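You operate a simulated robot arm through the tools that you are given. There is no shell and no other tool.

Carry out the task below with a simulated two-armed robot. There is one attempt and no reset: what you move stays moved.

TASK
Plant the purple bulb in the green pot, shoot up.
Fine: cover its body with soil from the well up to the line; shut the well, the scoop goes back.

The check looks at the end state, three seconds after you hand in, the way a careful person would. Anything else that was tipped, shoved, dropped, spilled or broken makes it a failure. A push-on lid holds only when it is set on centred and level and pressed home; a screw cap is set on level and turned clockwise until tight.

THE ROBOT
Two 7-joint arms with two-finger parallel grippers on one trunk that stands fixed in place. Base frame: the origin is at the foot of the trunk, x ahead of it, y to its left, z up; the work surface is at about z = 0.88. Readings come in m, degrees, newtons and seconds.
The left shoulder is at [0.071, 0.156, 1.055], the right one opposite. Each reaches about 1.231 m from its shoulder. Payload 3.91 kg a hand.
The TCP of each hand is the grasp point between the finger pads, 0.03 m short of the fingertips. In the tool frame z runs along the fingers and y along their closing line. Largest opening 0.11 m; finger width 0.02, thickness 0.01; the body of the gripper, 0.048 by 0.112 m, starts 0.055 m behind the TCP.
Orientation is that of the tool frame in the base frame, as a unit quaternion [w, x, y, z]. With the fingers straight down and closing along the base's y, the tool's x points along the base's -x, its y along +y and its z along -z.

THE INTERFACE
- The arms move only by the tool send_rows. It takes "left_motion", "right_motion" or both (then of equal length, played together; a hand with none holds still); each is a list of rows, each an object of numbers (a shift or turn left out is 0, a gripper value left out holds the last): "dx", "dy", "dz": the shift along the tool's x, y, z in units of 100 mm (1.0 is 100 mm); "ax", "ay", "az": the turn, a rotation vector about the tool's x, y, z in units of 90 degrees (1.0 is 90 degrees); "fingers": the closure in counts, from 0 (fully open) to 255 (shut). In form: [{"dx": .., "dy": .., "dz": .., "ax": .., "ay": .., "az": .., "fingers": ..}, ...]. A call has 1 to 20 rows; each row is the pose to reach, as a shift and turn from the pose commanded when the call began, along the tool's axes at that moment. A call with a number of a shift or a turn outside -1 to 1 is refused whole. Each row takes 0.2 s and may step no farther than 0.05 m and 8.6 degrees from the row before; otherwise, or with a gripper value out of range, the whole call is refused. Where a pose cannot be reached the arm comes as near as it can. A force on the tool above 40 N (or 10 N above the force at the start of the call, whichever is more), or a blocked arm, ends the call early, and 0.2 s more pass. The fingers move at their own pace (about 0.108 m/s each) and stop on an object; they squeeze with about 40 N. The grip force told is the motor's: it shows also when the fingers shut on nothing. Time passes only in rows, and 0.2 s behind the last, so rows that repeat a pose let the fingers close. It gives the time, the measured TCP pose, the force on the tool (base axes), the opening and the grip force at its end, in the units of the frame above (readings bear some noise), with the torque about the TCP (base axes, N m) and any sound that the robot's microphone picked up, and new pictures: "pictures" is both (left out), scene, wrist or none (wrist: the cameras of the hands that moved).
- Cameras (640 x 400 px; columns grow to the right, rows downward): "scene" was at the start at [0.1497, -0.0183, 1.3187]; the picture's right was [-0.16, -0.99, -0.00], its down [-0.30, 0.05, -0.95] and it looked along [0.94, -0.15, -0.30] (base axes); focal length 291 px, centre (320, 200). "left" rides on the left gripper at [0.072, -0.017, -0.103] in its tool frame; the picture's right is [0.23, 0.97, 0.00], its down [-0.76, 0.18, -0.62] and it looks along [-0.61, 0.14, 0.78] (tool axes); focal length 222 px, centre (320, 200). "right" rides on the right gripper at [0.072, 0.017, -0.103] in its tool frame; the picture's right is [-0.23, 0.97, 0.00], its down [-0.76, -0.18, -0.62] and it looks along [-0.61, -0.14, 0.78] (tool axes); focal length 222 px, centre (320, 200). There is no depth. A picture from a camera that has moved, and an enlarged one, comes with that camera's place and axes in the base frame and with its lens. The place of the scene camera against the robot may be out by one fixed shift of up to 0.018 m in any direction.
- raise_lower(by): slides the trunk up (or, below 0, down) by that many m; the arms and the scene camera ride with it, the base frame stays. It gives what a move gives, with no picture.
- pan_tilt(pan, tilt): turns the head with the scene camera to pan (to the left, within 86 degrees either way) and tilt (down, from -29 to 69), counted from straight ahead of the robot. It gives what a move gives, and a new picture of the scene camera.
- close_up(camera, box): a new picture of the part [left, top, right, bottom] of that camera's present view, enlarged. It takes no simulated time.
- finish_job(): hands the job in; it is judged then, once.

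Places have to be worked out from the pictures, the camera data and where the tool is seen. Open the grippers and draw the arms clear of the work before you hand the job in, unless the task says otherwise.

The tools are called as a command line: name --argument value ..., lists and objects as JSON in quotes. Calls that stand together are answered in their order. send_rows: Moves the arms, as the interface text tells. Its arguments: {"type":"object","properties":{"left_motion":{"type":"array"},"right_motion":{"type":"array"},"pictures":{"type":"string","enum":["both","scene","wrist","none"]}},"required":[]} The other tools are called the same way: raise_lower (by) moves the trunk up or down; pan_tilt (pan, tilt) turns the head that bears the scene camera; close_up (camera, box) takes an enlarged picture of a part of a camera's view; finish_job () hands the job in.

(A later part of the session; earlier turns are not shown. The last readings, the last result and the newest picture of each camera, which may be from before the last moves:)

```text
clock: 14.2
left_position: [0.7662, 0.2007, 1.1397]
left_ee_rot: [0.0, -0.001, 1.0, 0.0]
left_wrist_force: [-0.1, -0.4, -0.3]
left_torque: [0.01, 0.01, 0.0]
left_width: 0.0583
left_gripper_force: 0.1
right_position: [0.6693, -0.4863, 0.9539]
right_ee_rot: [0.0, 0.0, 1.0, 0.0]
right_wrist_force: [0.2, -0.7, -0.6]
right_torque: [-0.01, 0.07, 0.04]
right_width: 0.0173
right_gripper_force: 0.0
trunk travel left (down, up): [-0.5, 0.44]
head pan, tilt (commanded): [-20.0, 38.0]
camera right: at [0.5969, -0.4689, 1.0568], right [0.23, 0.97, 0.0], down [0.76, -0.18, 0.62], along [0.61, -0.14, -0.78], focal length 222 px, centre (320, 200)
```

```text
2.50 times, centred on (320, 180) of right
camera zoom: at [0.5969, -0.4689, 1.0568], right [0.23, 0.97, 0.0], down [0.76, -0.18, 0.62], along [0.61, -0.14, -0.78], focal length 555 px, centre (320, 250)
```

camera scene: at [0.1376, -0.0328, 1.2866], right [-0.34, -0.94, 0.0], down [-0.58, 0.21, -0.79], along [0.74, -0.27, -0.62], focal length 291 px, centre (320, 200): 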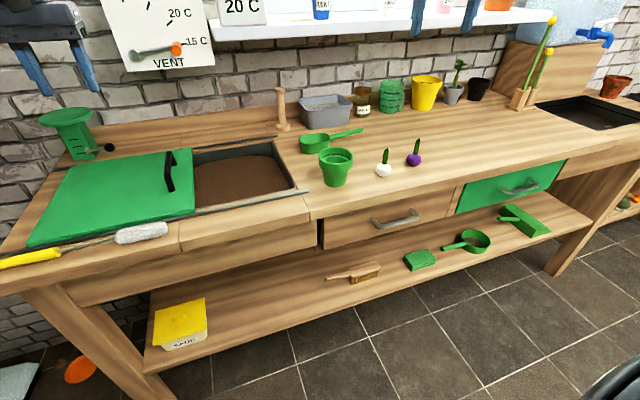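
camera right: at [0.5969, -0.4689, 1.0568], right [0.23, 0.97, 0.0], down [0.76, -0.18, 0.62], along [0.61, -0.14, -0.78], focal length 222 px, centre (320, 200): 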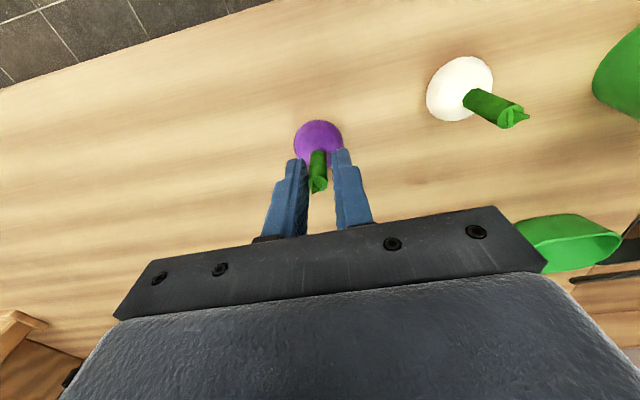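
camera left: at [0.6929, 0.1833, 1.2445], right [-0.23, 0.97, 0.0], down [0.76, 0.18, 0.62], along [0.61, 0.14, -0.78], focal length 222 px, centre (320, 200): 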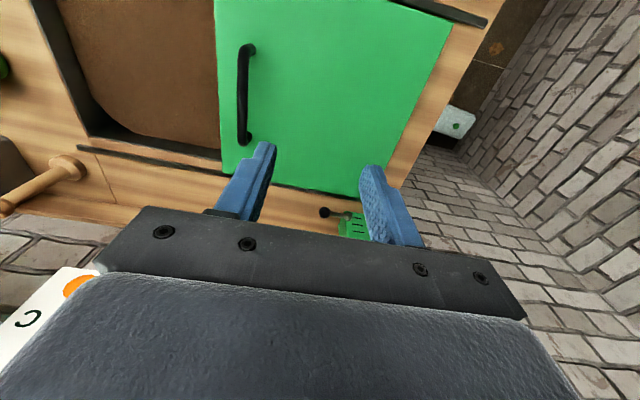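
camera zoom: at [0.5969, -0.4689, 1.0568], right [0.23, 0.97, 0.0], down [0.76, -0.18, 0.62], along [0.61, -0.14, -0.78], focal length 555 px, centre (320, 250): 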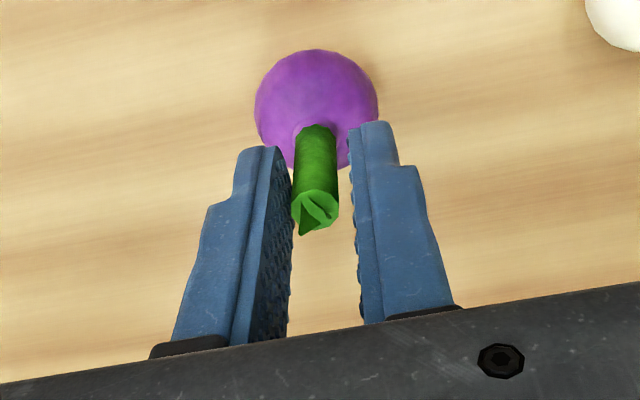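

The shoot is between the pads, about 3–4 mm nearer me than the finger centre. I shift back 3.5 mm and close gently in small counts.

send_rows --right_motion '[{"dx": 0.035, "fingers": 215}, {"dx": 0.035, "fingers": 221}, {"dx": 0.035, "fingers": 226}, {"dx": 0.035, "fingers": 226}]' --pictures "wrist"

close_up --camera "right" --box '[240, 100, 400, 260]'

```text
clock: 15.2
left_position: [0.7666, 0.2012, 1.1398]
left_ee_rot: [0.001, 0.0, 1.0, 0.0]
left_wrist_force: [0.4, 0.0, 0.2]
left_torque: [0.0, -0.01, 0.01]
left_width: 0.058
left_gripper_force: 0.1
right_position: [0.6643, -0.4865, 0.9539]
right_ee_rot: [0.0, 0.0, 1.0, 0.0]
right_wrist_force: [0.8, -0.6, 0.3]
right_torque: [0.01, 0.0, 0.0]
right_width: 0.0126
right_gripper_force: 0.1
trunk travel left (down, up): [-0.5, 0.44]
head pan, tilt (commanded): [-20.0, 38.0]
camera right: at [0.593, -0.4686, 1.0568], right [0.23, 0.97, 0.0], down [0.76, -0.18, 0.62], along [0.61, -0.14, -0.78], focal length 222 px, centre (320, 200)
```

right: 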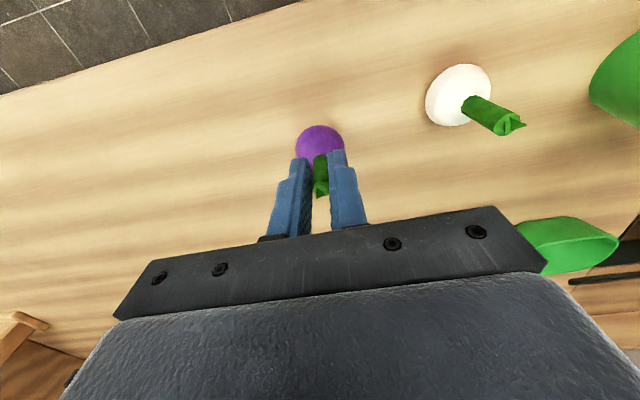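

```text
2.50 times, centred on (320, 180) of right
camera zoom: at [0.593, -0.4686, 1.0568], right [0.23, 0.97, 0.0], down [0.76, -0.18, 0.62], along [0.61, -0.14, -0.78], focal length 555 px, centre (320, 250)
```

zoom: 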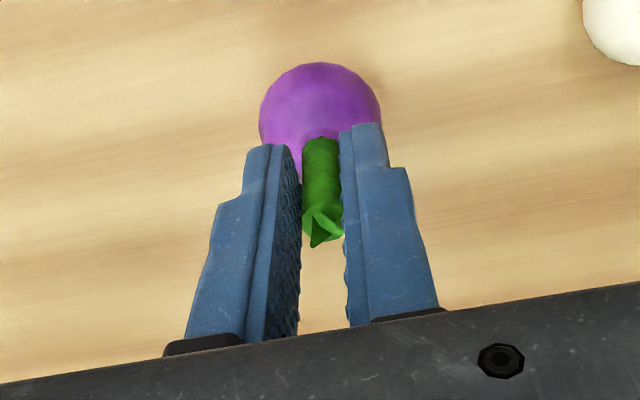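

Nearly touching (12.6 mm opening, no force). I close a few counts more.

send_rows --right_motion '[{"fingers": 229}, {"fingers": 231}, {"fingers": 231}]' --pictures "none"

```text
clock: 16.0
left_position: [0.7661, 0.2009, 1.1403]
left_ee_rot: [0.0, -0.001, 1.0, 0.0]
left_wrist_force: [-0.1, -0.2, 0.1]
left_torque: [-0.02, 0.0, 0.01]
left_width: 0.0583
left_gripper_force: 0.0
right_position: [0.6654, -0.4869, 0.9535]
right_ee_rot: [-0.001, -0.001, 1.0, 0.0]
right_wrist_force: [0.1, 0.2, 0.0]
right_torque: [0.01, 0.03, 0.04]
right_width: 0.0113
right_gripper_force: 1.0
trunk travel left (down, up): [-0.5, 0.44]
head pan, tilt (commanded): [-20.0, 38.0]
```

First contact at 11.3 mm. I tighten slightly further for a gentle but secure hold.

send_rows --right_motion '[{"fingers": 234}, {"fingers": 236}, {"fingers": 236}]' --pictures "none"

```text
clock: 16.8
left_position: [0.767, 0.2011, 1.1396]
left_ee_rot: [0.0, 0.0, 1.0, -0.001]
left_wrist_force: [0.2, -0.2, 0.1]
left_torque: [0.0, 0.0, 0.02]
left_width: 0.0582
left_gripper_force: 0.2
right_position: [0.6654, -0.4859, 0.953]
right_ee_rot: [0.0, 0.0, 1.0, 0.0]
right_wrist_force: [0.2, 0.9, -0.6]
right_torque: [0.01, 0.03, -0.01]
right_width: 0.0103
right_gripper_force: 40.3
trunk travel left (down, up): [-0.5, 0.44]
head pan, tilt (commanded): [-20.0, 38.0]
```

The grip jumped to 40 N; I back off a few counts to keep the shoot from being squeezed hard.

send_rows --right_motion '[{"fingers": 232}, {"fingers": 232}]' --pictures "none"

```text
clock: 17.4
left_position: [0.767, 0.2013, 1.1394]
left_ee_rot: [0.0, 0.0, 1.0, 0.0]
left_wrist_force: [-0.3, 0.0, 0.9]
left_torque: [0.02, 0.01, -0.02]
left_width: 0.0582
left_gripper_force: 0.0
right_position: [0.6649, -0.4865, 0.9527]
right_ee_rot: [0.0, 0.0, 1.0, 0.0]
right_wrist_force: [0.8, 0.1, -0.6]
right_torque: [-0.05, -0.02, 0.01]
right_width: 0.0108
right_gripper_force: 30.9
trunk travel left (down, up): [-0.5, 0.44]
head pan, tilt (commanded): [-20.0, 38.0]
```

Holding at ~31 N. I lift the bulb straight up 0.10 m.

send_rows --right_motion '[{"dz": -0.1}, {"dz": -0.35}, {"dz": -0.7}, {"dz": -1.0}]' --pictures "both"

close_up --camera "scene" --box '[310, 60, 470, 190]'

close_up --camera "right" --box '[240, 60, 640, 310]'

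```text
clock: 18.4
left_position: [0.7663, 0.201, 1.1407]
left_ee_rot: [0.0, 0.001, 1.0, 0.001]
left_wrist_force: [0.5, -0.5, 0.1]
left_torque: [0.0, 0.0, 0.0]
left_width: 0.0581
left_gripper_force: 0.1
right_position: [0.6641, -0.4852, 1.0521]
right_ee_rot: [0.0, 0.0, 1.0, 0.0]
right_wrist_force: [0.1, 0.2, -0.5]
right_torque: [-0.01, 0.01, -0.01]
right_width: 0.011
right_gripper_force: 10.2
trunk travel left (down, up): [-0.5, 0.44]
head pan, tilt (commanded): [-20.0, 38.0]
camera scene: at [0.1383, -0.0327, 1.2864], right [-0.34, -0.94, 0.0], down [-0.58, 0.21, -0.79], along [0.74, -0.27, -0.62], focal length 291 px, centre (320, 200)
camera right: at [0.5921, -0.468, 1.1558], right [0.23, 0.97, 0.0], down [0.76, -0.18, 0.62], along [0.61, -0.14, -0.78], focal length 222 px, centre (320, 200)
```

scene: 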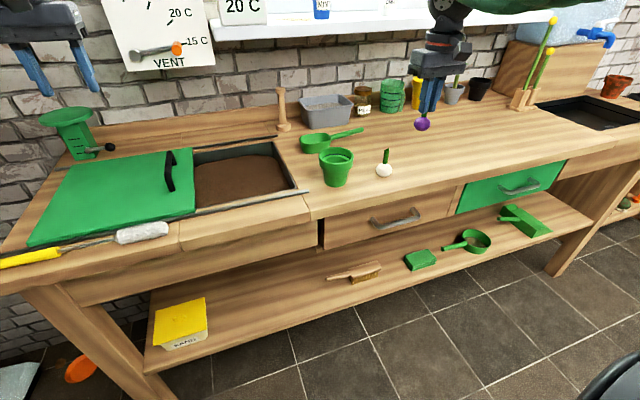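
right: 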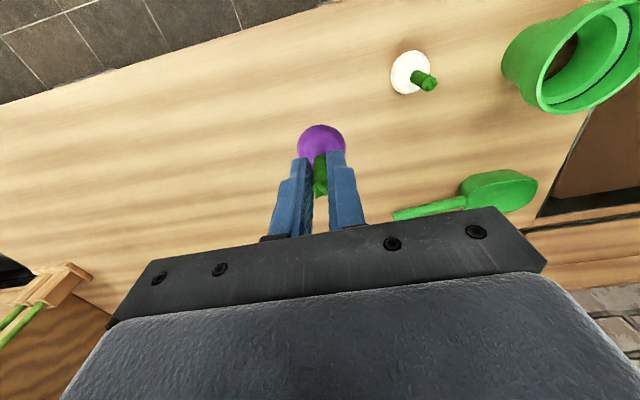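

```text
3.08 times, centred on (390, 125) of scene
camera zoom: at [0.1383, -0.0327, 1.2864], right [-0.34, -0.94, 0.0], down [-0.58, 0.21, -0.79], along [0.74, -0.27, -0.62], focal length 894 px, centre (105, 431)
```

zoom: 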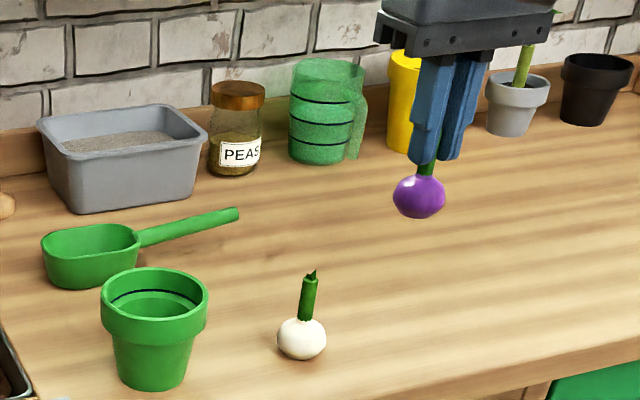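

```text
1.60 times, centred on (440, 185) of right
camera zoom: at [0.5921, -0.468, 1.1558], right [0.23, 0.97, 0.0], down [0.76, -0.18, 0.62], along [0.61, -0.14, -0.78], focal length 355 px, centre (128, 224)
```

zoom: 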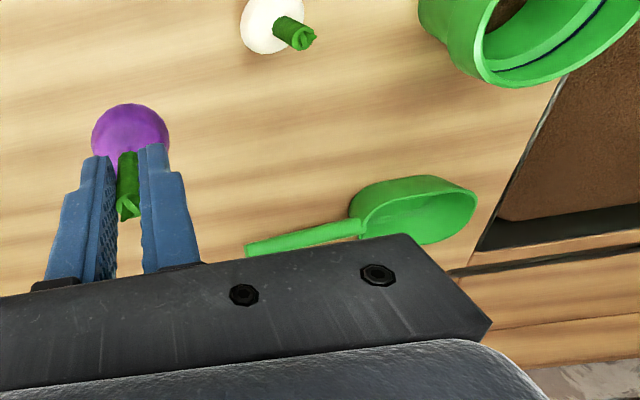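

The bulb is held upright. I raise a bit more and carry it left, above the white bulb, toward the pot.

send_rows --right_motion '[{"dz": -0.35, "fingers": 234}, {"dz": -0.7, "dy": 0.1}, {"dz": -0.7, "dy": 0.5}, {"dz": -0.7, "dy": 0.9}, {"dz": -0.7, "dy": 1.0}]' --pictures "wrist"

close_up --camera "right" --box '[340, 0, 600, 180]'

```text
clock: 19.6
left_position: [0.7657, 0.2, 1.1404]
left_ee_rot: [0.0, 0.0, 1.0, 0.0]
left_wrist_force: [0.4, -0.3, 0.9]
left_torque: [-0.01, 0.05, 0.01]
left_width: 0.0581
left_gripper_force: 0.0
right_position: [0.6649, -0.3858, 1.1228]
right_ee_rot: [0.0, 0.001, 1.0, 0.0]
right_wrist_force: [-0.5, 0.6, 0.9]
right_torque: [0.0, 0.02, 0.0]
right_width: 0.0106
right_gripper_force: 40.0
trunk travel left (down, up): [-0.5, 0.44]
head pan, tilt (commanded): [-20.0, 38.0]
camera right: at [0.5931, -0.3695, 1.2268], right [0.23, 0.97, 0.0], down [0.76, -0.18, 0.62], along [0.61, -0.14, -0.78], focal length 222 px, centre (320, 200)
```

right: 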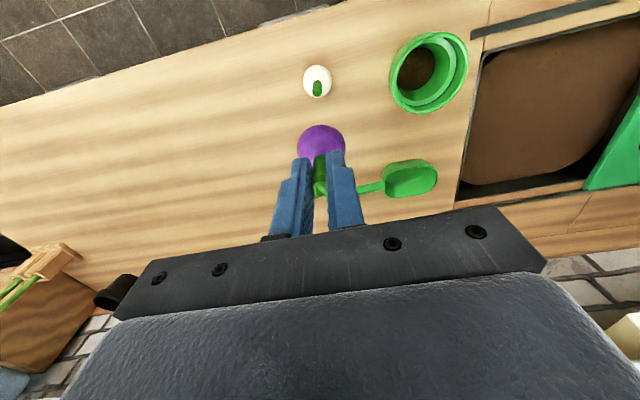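

```text
2.22 times, centred on (470, 90) of right
camera zoom: at [0.5931, -0.3695, 1.2268], right [0.23, 0.97, 0.0], down [0.76, -0.18, 0.62], along [0.61, -0.14, -0.78], focal length 494 px, centre (-13, 444)
```

zoom: 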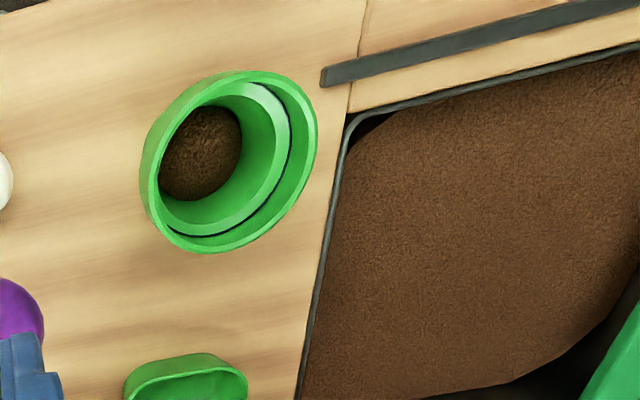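

The pot's soil is visible at the bottom; rim centre is near [0.664, -0.263]. I move 0.05 m closer for a refined measurement.

send_rows --right_motion '[{"dy": 0.25}, {"dy": 0.5}, {"dy": 0.5}]' --pictures "wrist"

close_up --camera "right" --box '[320, 20, 480, 140]'

close_up --camera "scene" --box '[300, 120, 380, 200]'

```text
clock: 20.4
left_position: [0.7673, 0.2002, 1.1403]
left_ee_rot: [0.0, -0.001, 1.0, 0.0]
left_wrist_force: [-0.4, -0.3, 0.2]
left_torque: [0.01, 0.01, 0.01]
left_width: 0.0584
left_gripper_force: 0.1
right_position: [0.6647, -0.3355, 1.1228]
right_ee_rot: [0.0, 0.0, 1.0, 0.0]
right_wrist_force: [-0.5, -0.4, -0.9]
right_torque: [0.01, 0.01, 0.03]
right_width: 0.0103
right_gripper_force: 39.9
trunk travel left (down, up): [-0.5, 0.44]
head pan, tilt (commanded): [-20.0, 38.0]
camera right: at [0.5931, -0.3184, 1.2258], right [0.23, 0.97, 0.0], down [0.76, -0.18, 0.62], along [0.61, -0.14, -0.78], focal length 222 px, centre (320, 200)
```

right: 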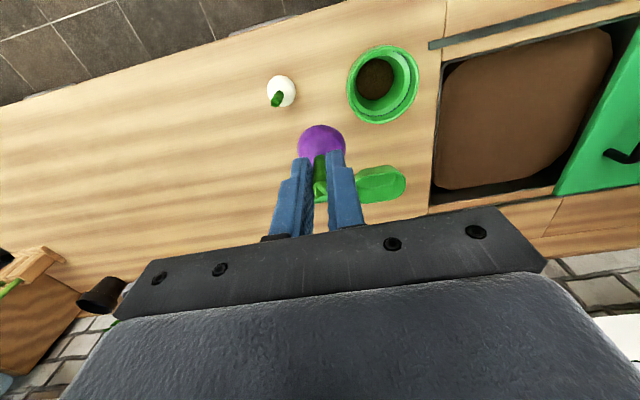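

```text
3.33 times, centred on (400, 80) of right
camera zoom: at [0.5931, -0.3184, 1.2258], right [0.23, 0.97, 0.0], down [0.76, -0.18, 0.62], along [0.61, -0.14, -0.78], focal length 740 px, centre (53, 600)
```

zoom: 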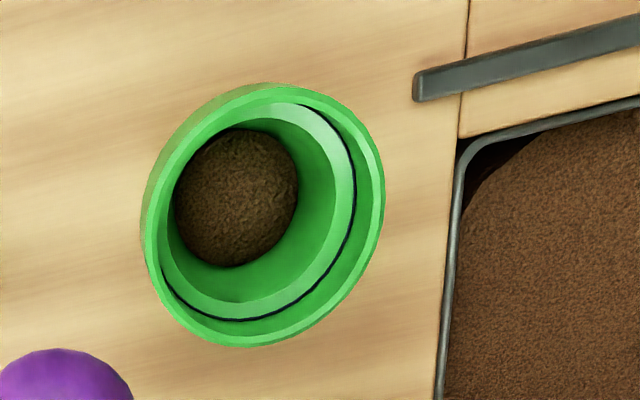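

```text
5.00 times, centred on (340, 160) of scene
camera zoom: at [0.1384, -0.0335, 1.2864], right [-0.34, -0.94, 0.0], down [-0.58, 0.21, -0.79], along [0.74, -0.27, -0.62], focal length 1453 px, centre (220, 400)
```

zoom: 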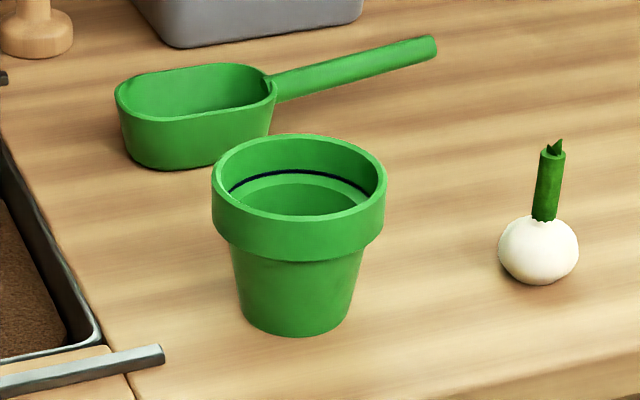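

From the wrist views the pot rim is centred at about [0.6635, -0.261], rim height ≈0.95, soil inside at ≈0.91. I move the bulb above it and hover low for a check.

send_rows --right_motion '[{"dx": 0.035, "dy": 0.4}, {"dx": 0.035, "dy": 0.746}, {"dx": 0.035, "dy": 0.746, "dz": 0.4}, {"dx": 0.035, "dy": 0.746, "dz": 0.72}, {"dx": 0.035, "dy": 0.746, "dz": 0.72}]' --pictures "both"

close_up --camera "scene" --box '[290, 70, 400, 200]'

close_up --camera "right" --box '[240, 40, 400, 200]'

```text
clock: 21.6
left_position: [0.7669, 0.2014, 1.1405]
left_ee_rot: [0.0, 0.0, 1.0, 0.0]
left_wrist_force: [1.1, -1.6, -0.2]
left_torque: [-0.02, -0.02, 0.01]
left_width: 0.0583
left_gripper_force: 0.1
right_position: [0.6632, -0.2634, 1.0524]
right_ee_rot: [-0.001, 0.0, 1.0, 0.0]
right_wrist_force: [0.1, -0.5, 0.2]
right_torque: [-0.01, -0.01, 0.02]
right_width: 0.0105
right_gripper_force: 40.7
trunk travel left (down, up): [-0.5, 0.44]
head pan, tilt (commanded): [-20.0, 38.0]
camera scene: at [0.1383, -0.0332, 1.2865], right [-0.34, -0.94, 0.0], down [-0.58, 0.21, -0.79], along [0.74, -0.27, -0.62], focal length 291 px, centre (320, 200)
camera right: at [0.5907, -0.2444, 1.1553], right [0.23, 0.97, 0.0], down [0.76, -0.18, 0.62], along [0.61, -0.14, -0.78], focal length 222 px, centre (320, 200)
```

scene: 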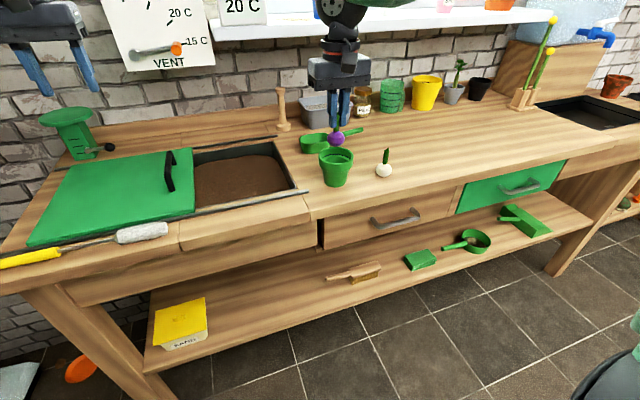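
right: 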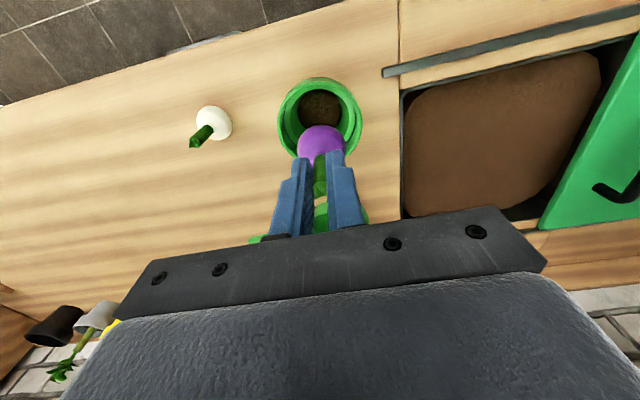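

```text
3.08 times, centred on (345, 135) of scene
camera zoom: at [0.1383, -0.0332, 1.2865], right [-0.34, -0.94, 0.0], down [-0.58, 0.21, -0.79], along [0.74, -0.27, -0.62], focal length 894 px, centre (243, 400)
```

zoom: 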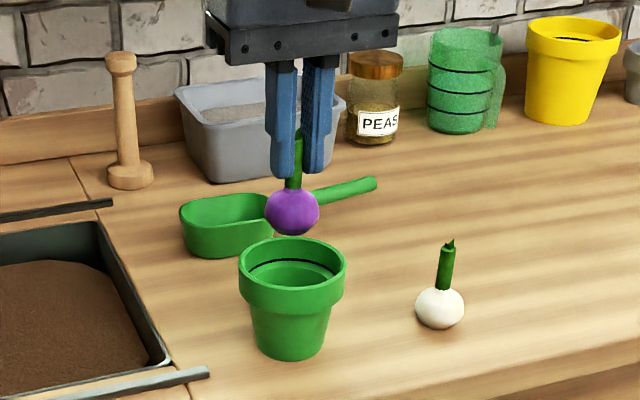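

```text
2.50 times, centred on (320, 120) of right
camera zoom: at [0.5907, -0.2444, 1.1553], right [0.23, 0.97, 0.0], down [0.76, -0.18, 0.62], along [0.61, -0.14, -0.78], focal length 555 px, centre (320, 400)
```

zoom: 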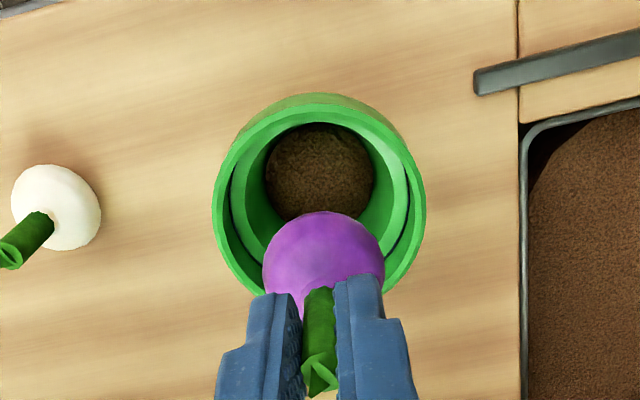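

Bulb sits at ≈[0.665, -0.260] over the pot centre ≈[0.665, -0.262]; the scene view agrees laterally. I lower it into the pot mouth.

send_rows --right_motion '[{"dy": -0.012, "dz": 0.15}, {"dy": -0.012, "dz": 0.3}, {"dy": -0.012, "dz": 0.4}, {"dy": -0.012, "dz": 0.4}]' --pictures "wrist"

close_up --camera "scene" --box '[290, 90, 400, 200]'

close_up --camera "right" --box '[240, 60, 400, 220]'

```text
clock: 22.6
left_position: [0.7662, 0.2012, 1.1397]
left_ee_rot: [0.0, 0.0, 1.0, 0.0]
left_wrist_force: [-0.2, -0.1, 0.7]
left_torque: [0.04, 0.04, -0.02]
left_width: 0.058
left_gripper_force: 0.1
right_position: [0.6617, -0.264, 1.0123]
right_ee_rot: [0.0, 0.0, 1.0, 0.0]
right_wrist_force: [0.2, 0.2, 0.0]
right_torque: [0.03, 0.01, 0.03]
right_width: 0.0104
right_gripper_force: 39.7
trunk travel left (down, up): [-0.5, 0.44]
head pan, tilt (commanded): [-20.0, 38.0]
camera right: at [0.5895, -0.2459, 1.1145], right [0.23, 0.97, 0.0], down [0.76, -0.18, 0.62], along [0.61, -0.14, -0.78], focal length 222 px, centre (320, 200)
```

right: 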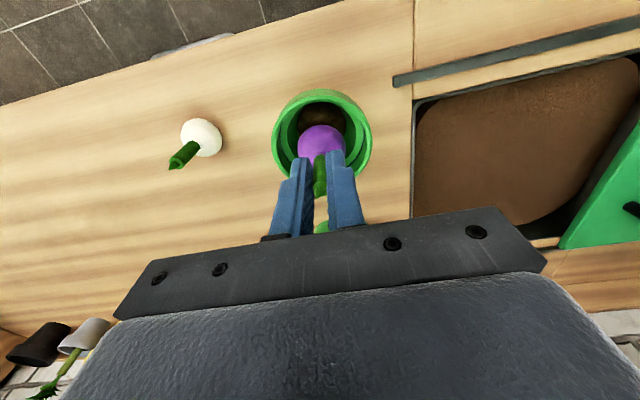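

```text
3.64 times, centred on (345, 145) of scene
camera zoom: at [0.1384, -0.0329, 1.2865], right [-0.34, -0.94, 0.0], down [-0.58, 0.21, -0.79], along [0.74, -0.27, -0.62], focal length 1057 px, centre (229, 400)
```

zoom: 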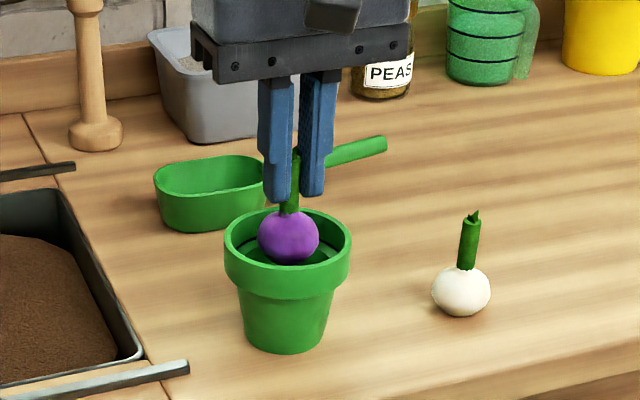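

```text
2.50 times, centred on (320, 140) of right
camera zoom: at [0.5895, -0.2459, 1.1145], right [0.23, 0.97, 0.0], down [0.76, -0.18, 0.62], along [0.61, -0.14, -0.78], focal length 555 px, centre (320, 350)
```

zoom: 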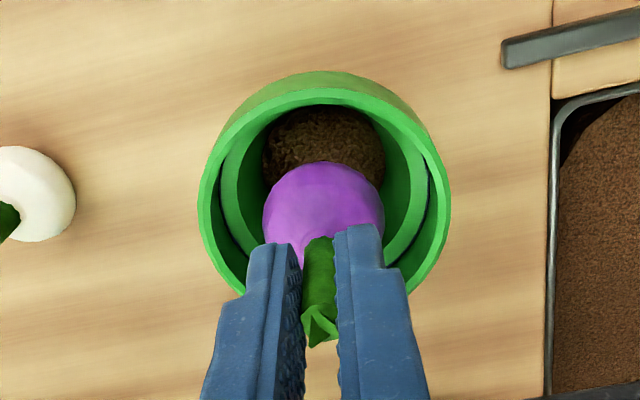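

Bulb is entering the pot centred within ~2 mm. I nudge 1.5 mm forward and lower another 20 mm.

send_rows --right_motion '[{"dx": -0.015, "dz": 0.07}, {"dx": -0.015, "dz": 0.14}, {"dx": -0.015, "dz": 0.2}]' --pictures "wrist"

close_up --camera "right" --box '[240, 60, 400, 220]'

```text
clock: 23.4
left_position: [0.7669, 0.2004, 1.139]
left_ee_rot: [0.0, 0.001, 1.0, 0.0]
left_wrist_force: [-0.5, 0.1, 0.1]
left_torque: [-0.01, 0.03, -0.01]
left_width: 0.0582
left_gripper_force: 0.1
right_position: [0.6642, -0.2627, 0.9917]
right_ee_rot: [0.0, 0.001, 1.0, 0.0]
right_wrist_force: [0.0, -0.5, -0.3]
right_torque: [-0.03, -0.01, -0.01]
right_width: 0.0105
right_gripper_force: 40.0
trunk travel left (down, up): [-0.5, 0.44]
head pan, tilt (commanded): [-20.0, 38.0]
camera right: at [0.5922, -0.246, 1.0943], right [0.23, 0.97, 0.0], down [0.76, -0.18, 0.62], along [0.61, -0.14, -0.78], focal length 222 px, centre (320, 200)
```

right: 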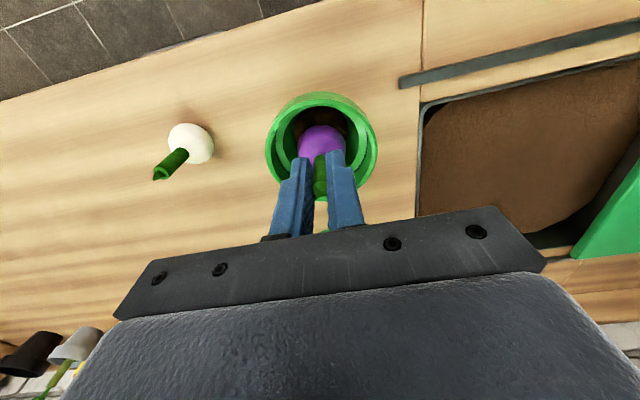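

```text
2.50 times, centred on (320, 140) of right
camera zoom: at [0.5922, -0.246, 1.0943], right [0.23, 0.97, 0.0], down [0.76, -0.18, 0.62], along [0.61, -0.14, -0.78], focal length 555 px, centre (320, 350)
```

zoom: 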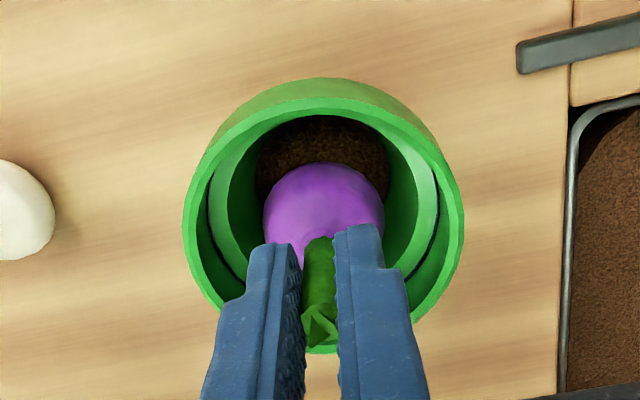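

No contact yet (force ≈0). I continue down in small steps checking force.

send_rows --right_motion '[{"dz": 0.025}, {"dz": 0.05}, {"dz": 0.05}]' --pictures "none"

```text
clock: 24.2
left_position: [0.7668, 0.2012, 1.1399]
left_ee_rot: [0.0, -0.001, 1.0, 0.0]
left_wrist_force: [-0.1, 0.0, 0.6]
left_torque: [0.0, 0.0, 0.0]
left_width: 0.0581
left_gripper_force: 0.0
right_position: [0.6643, -0.2634, 0.9858]
right_ee_rot: [0.0, 0.0, 1.0, 0.0]
right_wrist_force: [-0.4, 0.0, -0.1]
right_torque: [0.02, 0.02, -0.03]
right_width: 0.0102
right_gripper_force: 40.0
trunk travel left (down, up): [-0.5, 0.44]
head pan, tilt (commanded): [-20.0, 38.0]
```

Still free. Another 5 mm down.

send_rows --right_motion '[{"dz": 0.025}, {"dz": 0.05}, {"dz": 0.05}]' --pictures "wrist"

close_up --camera "right" --box '[240, 60, 400, 220]'

close_up --camera "scene" --box '[290, 90, 400, 200]'

```text
clock: 25.0
left_position: [0.7659, 0.2005, 1.1392]
left_ee_rot: [0.0, 0.0, 1.0, 0.0]
left_wrist_force: [-0.8, 0.0, 0.6]
left_torque: [0.03, -0.02, -0.01]
left_width: 0.0582
left_gripper_force: 0.1
right_position: [0.6627, -0.2623, 0.981]
right_ee_rot: [0.0, 0.0, 1.0, 0.0]
right_wrist_force: [0.5, 0.2, -0.3]
right_torque: [0.01, 0.01, 0.03]
right_width: 0.0102
right_gripper_force: 40.1
trunk travel left (down, up): [-0.5, 0.44]
head pan, tilt (commanded): [-20.0, 38.0]
camera right: at [0.5909, -0.2455, 1.0841], right [0.23, 0.97, 0.0], down [0.76, -0.18, 0.62], along [0.61, -0.14, -0.78], focal length 222 px, centre (320, 200)
```

right: 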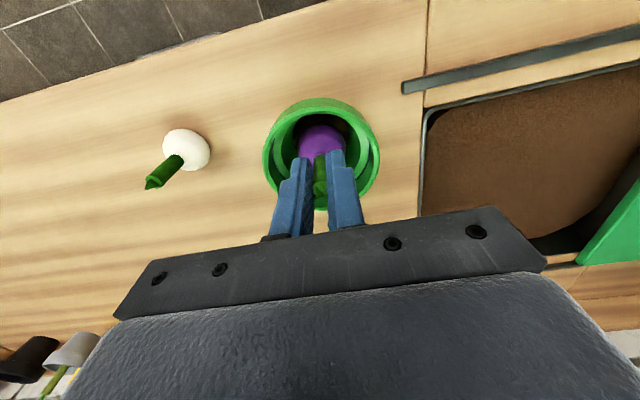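

```text
2.50 times, centred on (320, 140) of right
camera zoom: at [0.5909, -0.2455, 1.0841], right [0.23, 0.97, 0.0], down [0.76, -0.18, 0.62], along [0.61, -0.14, -0.78], focal length 555 px, centre (320, 350)
```

zoom: 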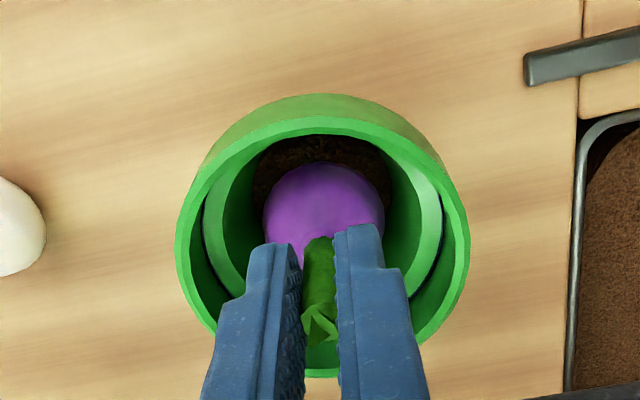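

```text
3.64 times, centred on (345, 145) of scene
camera zoom: at [0.1386, -0.0329, 1.2864], right [-0.34, -0.94, 0.0], down [-0.58, 0.21, -0.79], along [0.74, -0.27, -0.62], focal length 1057 px, centre (229, 400)
```

zoom: 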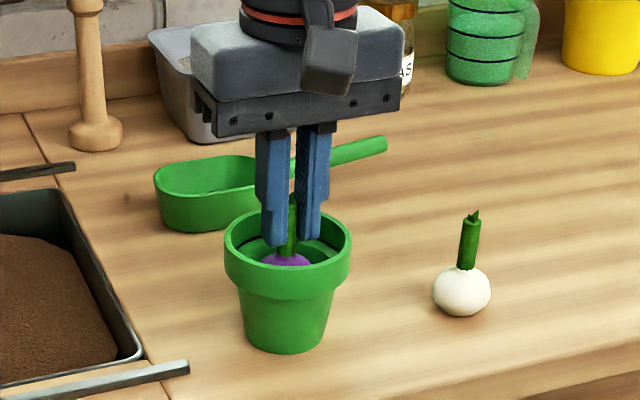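

Still no contact at bulb-bottom z≈0.908, and the bulb is centred. I go on down in 4–5 mm steps.

send_rows --right_motion '[{"dz": 0.02}, {"dz": 0.04}, {"dz": 0.04}]' --pictures "none"

send_rows --right_motion '[{"dz": 0.015}, {"dz": 0.03}, {"dz": 0.03}]' --pictures "none"

```text
clock: 25.8
left_position: [0.7667, 0.2009, 1.1405]
left_ee_rot: [-0.001, 0.0, 1.0, 0.0]
left_wrist_force: [-0.7, -0.6, -0.5]
left_torque: [0.0, -0.01, -0.01]
left_width: 0.0583
left_gripper_force: 0.1
right_position: [0.6631, -0.2626, 0.9764]
right_ee_rot: [0.0, 0.0, 1.0, 0.0]
right_wrist_force: [0.1, 0.5, -0.5]
right_torque: [-0.03, 0.0, -0.03]
right_width: 0.0104
right_gripper_force: 39.7
trunk travel left (down, up): [-0.5, 0.44]
head pan, tilt (commanded): [-20.0, 38.0]
```

```text
clock: 26.6
left_position: [0.7675, 0.2017, 1.1384]
left_ee_rot: [-0.001, 0.0, 1.0, 0.0]
left_wrist_force: [0.0, -0.1, 1.0]
left_torque: [0.0, -0.01, 0.0]
left_width: 0.0584
left_gripper_force: 0.1
right_position: [0.6633, -0.2626, 0.9739]
right_ee_rot: [-0.001, 0.0, 1.0, 0.0]
right_wrist_force: [0.0, -0.1, -0.5]
right_torque: [-0.03, 0.0, -0.01]
right_width: 0.0103
right_gripper_force: 39.9
trunk travel left (down, up): [-0.5, 0.44]
head pan, tilt (commanded): [-20.0, 38.0]
```

Still force-free at z=0.974. I continue with two more small steps.

send_rows --right_motion '[{"dz": 0.015}, {"dz": 0.03}, {"dz": 0.03}]' --pictures "wrist"

close_up --camera "right" --box '[240, 60, 400, 220]'

```text
clock: 27.4
left_position: [0.7664, 0.2005, 1.1405]
left_ee_rot: [0.0, 0.0, 1.0, 0.0]
left_wrist_force: [-0.2, 0.1, 0.2]
left_torque: [0.03, 0.0, 0.0]
left_width: 0.058
left_gripper_force: 0.1
right_position: [0.662, -0.2633, 0.9711]
right_ee_rot: [-0.001, -0.001, 1.0, 0.0]
right_wrist_force: [-0.9, 0.2, -0.3]
right_torque: [-0.01, 0.02, 0.02]
right_width: 0.0101
right_gripper_force: 39.6
trunk travel left (down, up): [-0.5, 0.44]
head pan, tilt (commanded): [-20.0, 38.0]
camera right: at [0.5908, -0.2456, 1.0743], right [0.23, 0.97, 0.0], down [0.76, -0.18, 0.62], along [0.61, -0.14, -0.78], focal length 222 px, centre (320, 200)
```

right: 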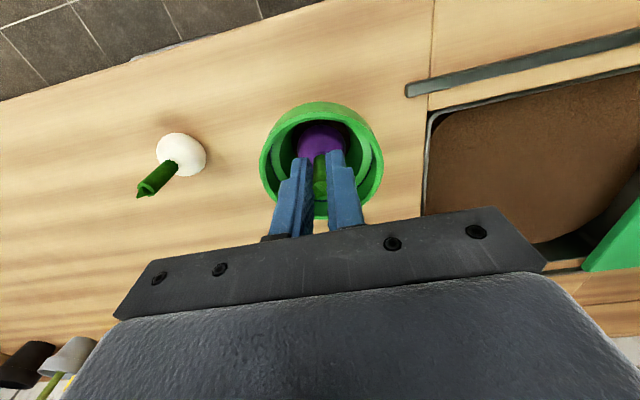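

```text
2.50 times, centred on (320, 140) of right
camera zoom: at [0.5908, -0.2456, 1.0743], right [0.23, 0.97, 0.0], down [0.76, -0.18, 0.62], along [0.61, -0.14, -0.78], focal length 555 px, centre (320, 350)
```

zoom: 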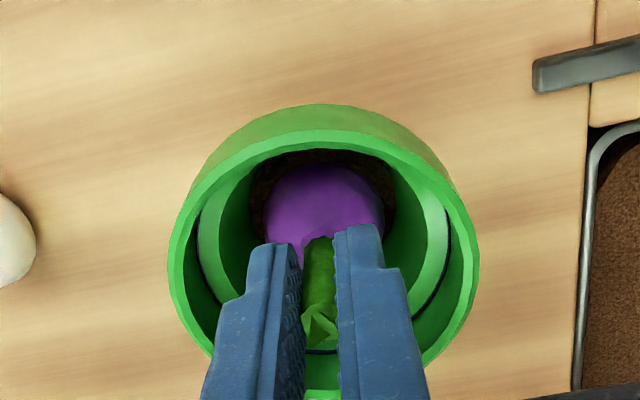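

Well centred; bulb bottom should be at z≈0.898. Continue down in 3 mm steps.

send_rows --right_motion '[{"dz": 0.015}, {"dz": 0.03}, {"dz": 0.03}]' --pictures "none"

send_rows --right_motion '[{"dz": 0.01}, {"dz": 0.02}, {"dz": 0.02}]' --pictures "none"

```text
clock: 28.2
left_position: [0.7669, 0.2015, 1.139]
left_ee_rot: [0.0, 0.0, 1.0, 0.0]
left_wrist_force: [0.1, -0.5, -0.6]
left_torque: [-0.02, 0.0, -0.02]
left_width: 0.0583
left_gripper_force: 0.0
right_position: [0.6631, -0.2626, 0.9685]
right_ee_rot: [0.0, 0.0, 1.0, 0.0]
right_wrist_force: [-0.2, 0.6, -0.3]
right_torque: [-0.01, 0.01, 0.01]
right_width: 0.0105
right_gripper_force: 39.6
trunk travel left (down, up): [-0.5, 0.44]
head pan, tilt (commanded): [-20.0, 38.0]
```

```text
clock: 29.0
left_position: [0.7666, 0.2017, 1.1395]
left_ee_rot: [0.001, 0.001, 1.0, 0.0]
left_wrist_force: [0.0, 0.1, 0.2]
left_torque: [-0.04, 0.03, -0.02]
left_width: 0.058
left_gripper_force: 0.0
right_position: [0.6637, -0.2628, 0.9678]
right_ee_rot: [0.0, 0.0, 1.0, 0.0]
right_wrist_force: [0.0, -0.3, -0.7]
right_torque: [0.01, -0.01, -0.03]
right_width: 0.0102
right_gripper_force: 40.0
trunk travel left (down, up): [-0.5, 0.44]
head pan, tilt (commanded): [-20.0, 38.0]
```

Bulb bottom is near z≈0.893 now. Two more small steps to find the soil.

send_rows --right_motion '[{"dz": 0.01}, {"dz": 0.02}, {"dz": 0.02}]' --pictures "none"

send_rows --right_motion '[{"dz": 0.01}, {"dz": 0.02}, {"dz": 0.02}]' --pictures "wrist"

close_up --camera "right" --box '[240, 60, 400, 220]'

close_up --camera "scene" --box '[290, 90, 400, 200]'

```text
clock: 29.8
left_position: [0.7666, 0.2008, 1.1398]
left_ee_rot: [-0.001, 0.0, 1.0, 0.0]
left_wrist_force: [0.8, 0.1, -0.4]
left_torque: [0.01, -0.02, 0.03]
left_width: 0.0584
left_gripper_force: 0.1
right_position: [0.6627, -0.2642, 0.9646]
right_ee_rot: [0.0, 0.0, 1.0, 0.0]
right_wrist_force: [0.9, -0.1, 0.3]
right_torque: [0.0, -0.01, 0.0]
right_width: 0.0106
right_gripper_force: 39.6
trunk travel left (down, up): [-0.5, 0.44]
head pan, tilt (commanded): [-20.0, 38.0]
```

```text
clock: 30.6
left_position: [0.7664, 0.2006, 1.1395]
left_ee_rot: [0.001, 0.0, 1.0, 0.0]
left_wrist_force: [0.3, -0.4, -0.2]
left_torque: [-0.01, 0.04, 0.01]
left_width: 0.0582
left_gripper_force: 0.0
right_position: [0.6625, -0.2625, 0.9631]
right_ee_rot: [-0.001, 0.0, 1.0, 0.0]
right_wrist_force: [0.1, -0.6, 0.3]
right_torque: [0.0, 0.04, 0.0]
right_width: 0.0102
right_gripper_force: 40.1
trunk travel left (down, up): [-0.5, 0.44]
head pan, tilt (commanded): [-20.0, 38.0]
camera right: at [0.5904, -0.2455, 1.0656], right [0.23, 0.97, 0.0], down [0.76, -0.18, 0.62], along [0.61, -0.14, -0.78], focal length 222 px, centre (320, 200)
```

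right: 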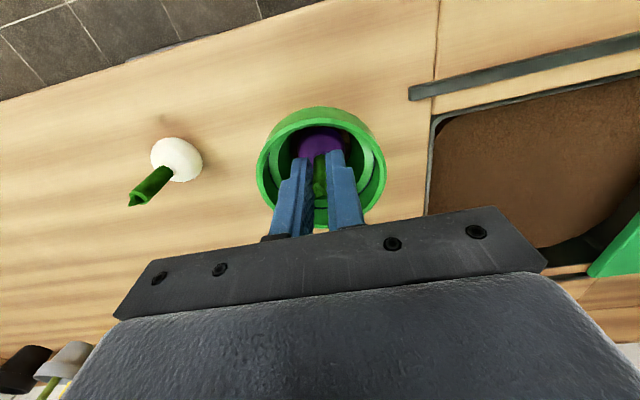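

```text
2.50 times, centred on (320, 140) of right
camera zoom: at [0.5904, -0.2455, 1.0656], right [0.23, 0.97, 0.0], down [0.76, -0.18, 0.62], along [0.61, -0.14, -0.78], focal length 555 px, centre (320, 350)
```

zoom: 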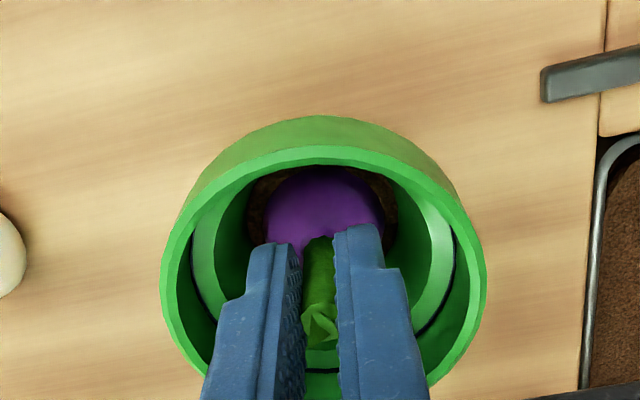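

```text
3.64 times, centred on (345, 145) of scene
camera zoom: at [0.1386, -0.033, 1.2864], right [-0.34, -0.94, 0.0], down [-0.58, 0.21, -0.79], along [0.74, -0.27, -0.62], focal length 1057 px, centre (229, 400)
```

zoom: 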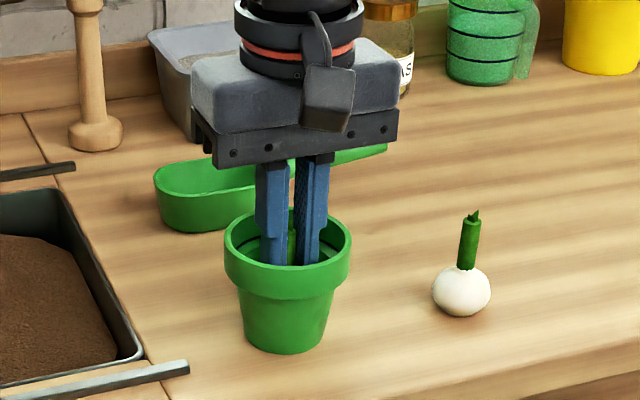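

Still no reaction with bulb bottom ≈9 mm above the bench. I keep stepping 2 mm, watching force.

send_rows --right_motion '[{"dz": 0.01}, {"dz": 0.02}, {"dz": 0.02}]' --pictures "none"

send_rows --right_motion '[{"dz": 0.01}, {"dz": 0.015}, {"dz": 0.015}]' --pictures "none"

```text
clock: 31.4
left_position: [0.7672, 0.2013, 1.1394]
left_ee_rot: [0.0, 0.0, 1.0, 0.001]
left_wrist_force: [1.0, 0.1, -0.1]
left_torque: [0.03, -0.02, -0.01]
left_width: 0.0582
left_gripper_force: 0.2
right_position: [0.6626, -0.2636, 0.96]
right_ee_rot: [0.001, 0.0, 1.0, 0.0]
right_wrist_force: [0.4, 1.0, 1.5]
right_torque: [0.0, -0.06, 0.03]
right_width: 0.0103
right_gripper_force: 39.3
trunk travel left (down, up): [-0.5, 0.44]
head pan, tilt (commanded): [-20.0, 38.0]
```

```text
clock: 32.2
left_position: [0.7656, 0.2011, 1.1394]
left_ee_rot: [-0.001, -0.001, 1.0, 0.0]
left_wrist_force: [-0.2, -0.7, -0.2]
left_torque: [0.0, -0.03, -0.01]
left_width: 0.0584
left_gripper_force: 0.0
right_position: [0.663, -0.2616, 0.9598]
right_ee_rot: [0.001, -0.001, 1.0, 0.0]
right_wrist_force: [1.6, -3.4, 10.3]
right_torque: [-0.2, -0.06, -0.01]
right_width: 0.0103
right_gripper_force: 40.2
trunk travel left (down, up): [-0.5, 0.44]
head pan, tilt (commanded): [-20.0, 38.0]
```

Contact: +10 N upward with a little sideways (-y) push, so the bulb has reached its seat slightly toward +y. I back up 1 mm and shift 1 mm to -y.

send_rows --right_motion '[{"dz": -0.01}, {"dz": -0.01, "dy": -0.01}, {"dz": -0.003, "dy": -0.01}, {"dz": -0.003, "dy": -0.01}]' --pictures "wrist"

close_up --camera "right" --box '[260, 80, 380, 200]'

```text
clock: 33.2
left_position: [0.7669, 0.2013, 1.1404]
left_ee_rot: [0.0, 0.0, 1.0, 0.001]
left_wrist_force: [-0.1, 0.6, 0.1]
left_torque: [0.01, 0.0, 0.02]
left_width: 0.058
left_gripper_force: 0.1
right_position: [0.6627, -0.262, 0.9595]
right_ee_rot: [0.0, 0.0, 1.0, 0.0]
right_wrist_force: [2.0, 2.0, 9.7]
right_torque: [0.08, -0.18, -0.01]
right_width: 0.0101
right_gripper_force: 39.7
trunk travel left (down, up): [-0.5, 0.44]
head pan, tilt (commanded): [-20.0, 38.0]
camera right: at [0.59, -0.2457, 1.0627], right [0.23, 0.97, 0.0], down [0.76, -0.18, 0.62], along [0.61, -0.14, -0.78], focal length 222 px, centre (320, 200)
```

right: 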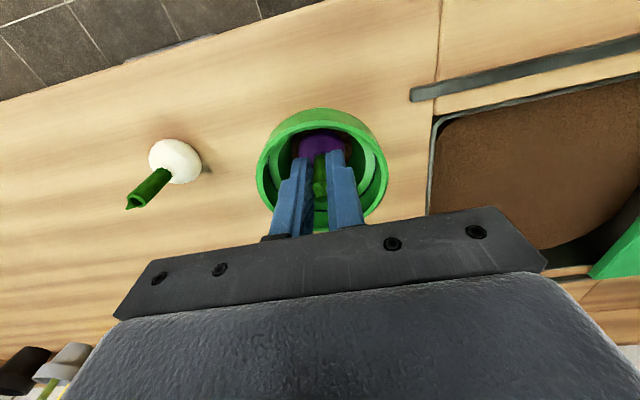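

```text
3.33 times, centred on (320, 140) of right
camera zoom: at [0.59, -0.2457, 1.0627], right [0.23, 0.97, 0.0], down [0.76, -0.18, 0.62], along [0.61, -0.14, -0.78], focal length 740 px, centre (320, 400)
```

zoom: 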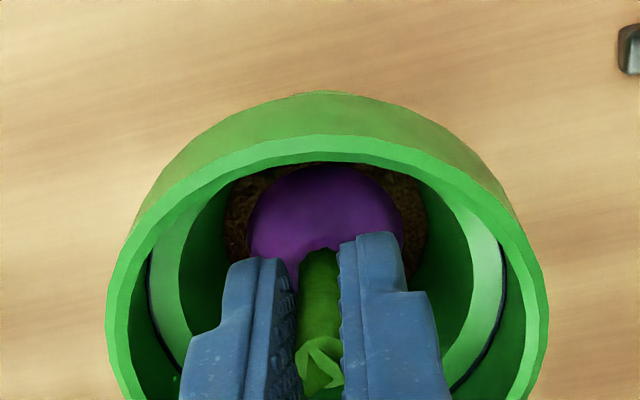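

The force is now mostly vertical (~10 N), with small residual sideways. I relieve it by 0.6 mm and recenter slightly, before opening.

send_rows --right_motion '[{"dz": -0.006, "dy": 0.004, "dx": -0.005}, {"dz": -0.006, "dy": 0.004, "dx": -0.005}]' --pictures "none"

```text
clock: 33.8
left_position: [0.7663, 0.2013, 1.1402]
left_ee_rot: [-0.001, 0.0, 1.0, 0.0]
left_wrist_force: [0.4, -0.8, -0.2]
left_torque: [0.0, -0.01, 0.01]
left_width: 0.0582
left_gripper_force: 0.0
right_position: [0.662, -0.2635, 0.9582]
right_ee_rot: [-0.001, -0.001, 1.0, 0.0]
right_wrist_force: [-1.5, 0.8, 5.3]
right_torque: [0.08, 0.15, 0.02]
right_width: 0.0102
right_gripper_force: 40.0
trunk travel left (down, up): [-0.5, 0.44]
head pan, tilt (commanded): [-20.0, 38.0]
```

Light seating force (5 N) and near-zero lateral. I open the fingers gently to about 24 mm.

send_rows --right_motion '[{"fingers": 228}, {"fingers": 222}, {"fingers": 212}, {"fingers": 202}, {"fingers": 202}]' --pictures "wrist"

close_up --camera "right" --box '[260, 80, 380, 200]'

```text
clock: 35.0
left_position: [0.766, 0.1999, 1.1393]
left_ee_rot: [-0.001, 0.001, 1.0, 0.0]
left_wrist_force: [0.0, 0.2, -0.6]
left_torque: [0.0, 0.01, -0.01]
left_width: 0.0581
left_gripper_force: 0.1
right_position: [0.6628, -0.2628, 0.9595]
right_ee_rot: [0.001, 0.001, 1.0, 0.0]
right_wrist_force: [0.7, 0.1, 0.0]
right_torque: [0.02, -0.05, 0.01]
right_width: 0.023
right_gripper_force: 0.1
trunk travel left (down, up): [-0.5, 0.44]
head pan, tilt (commanded): [-20.0, 38.0]
camera right: at [0.591, -0.2458, 1.0628], right [0.23, 0.97, 0.0], down [0.76, -0.18, 0.62], along [0.61, -0.14, -0.78], focal length 222 px, centre (320, 200)
```

right: 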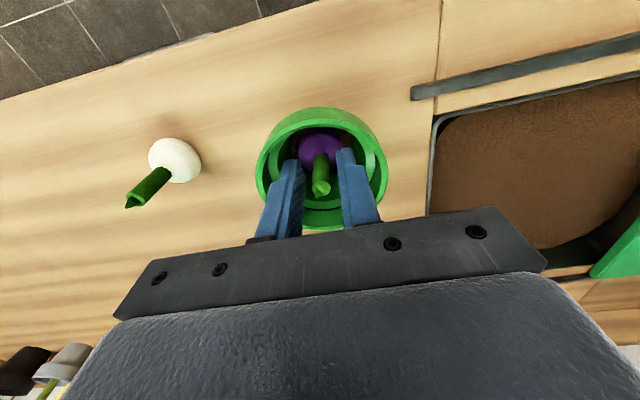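

```text
3.33 times, centred on (320, 140) of right
camera zoom: at [0.591, -0.2458, 1.0628], right [0.23, 0.97, 0.0], down [0.76, -0.18, 0.62], along [0.61, -0.14, -0.78], focal length 740 px, centre (320, 400)
```

zoom: 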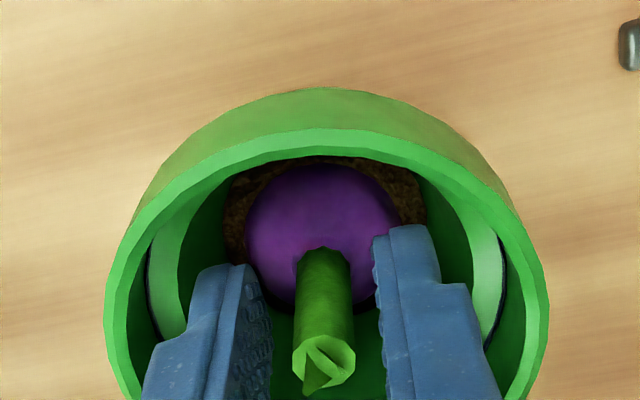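

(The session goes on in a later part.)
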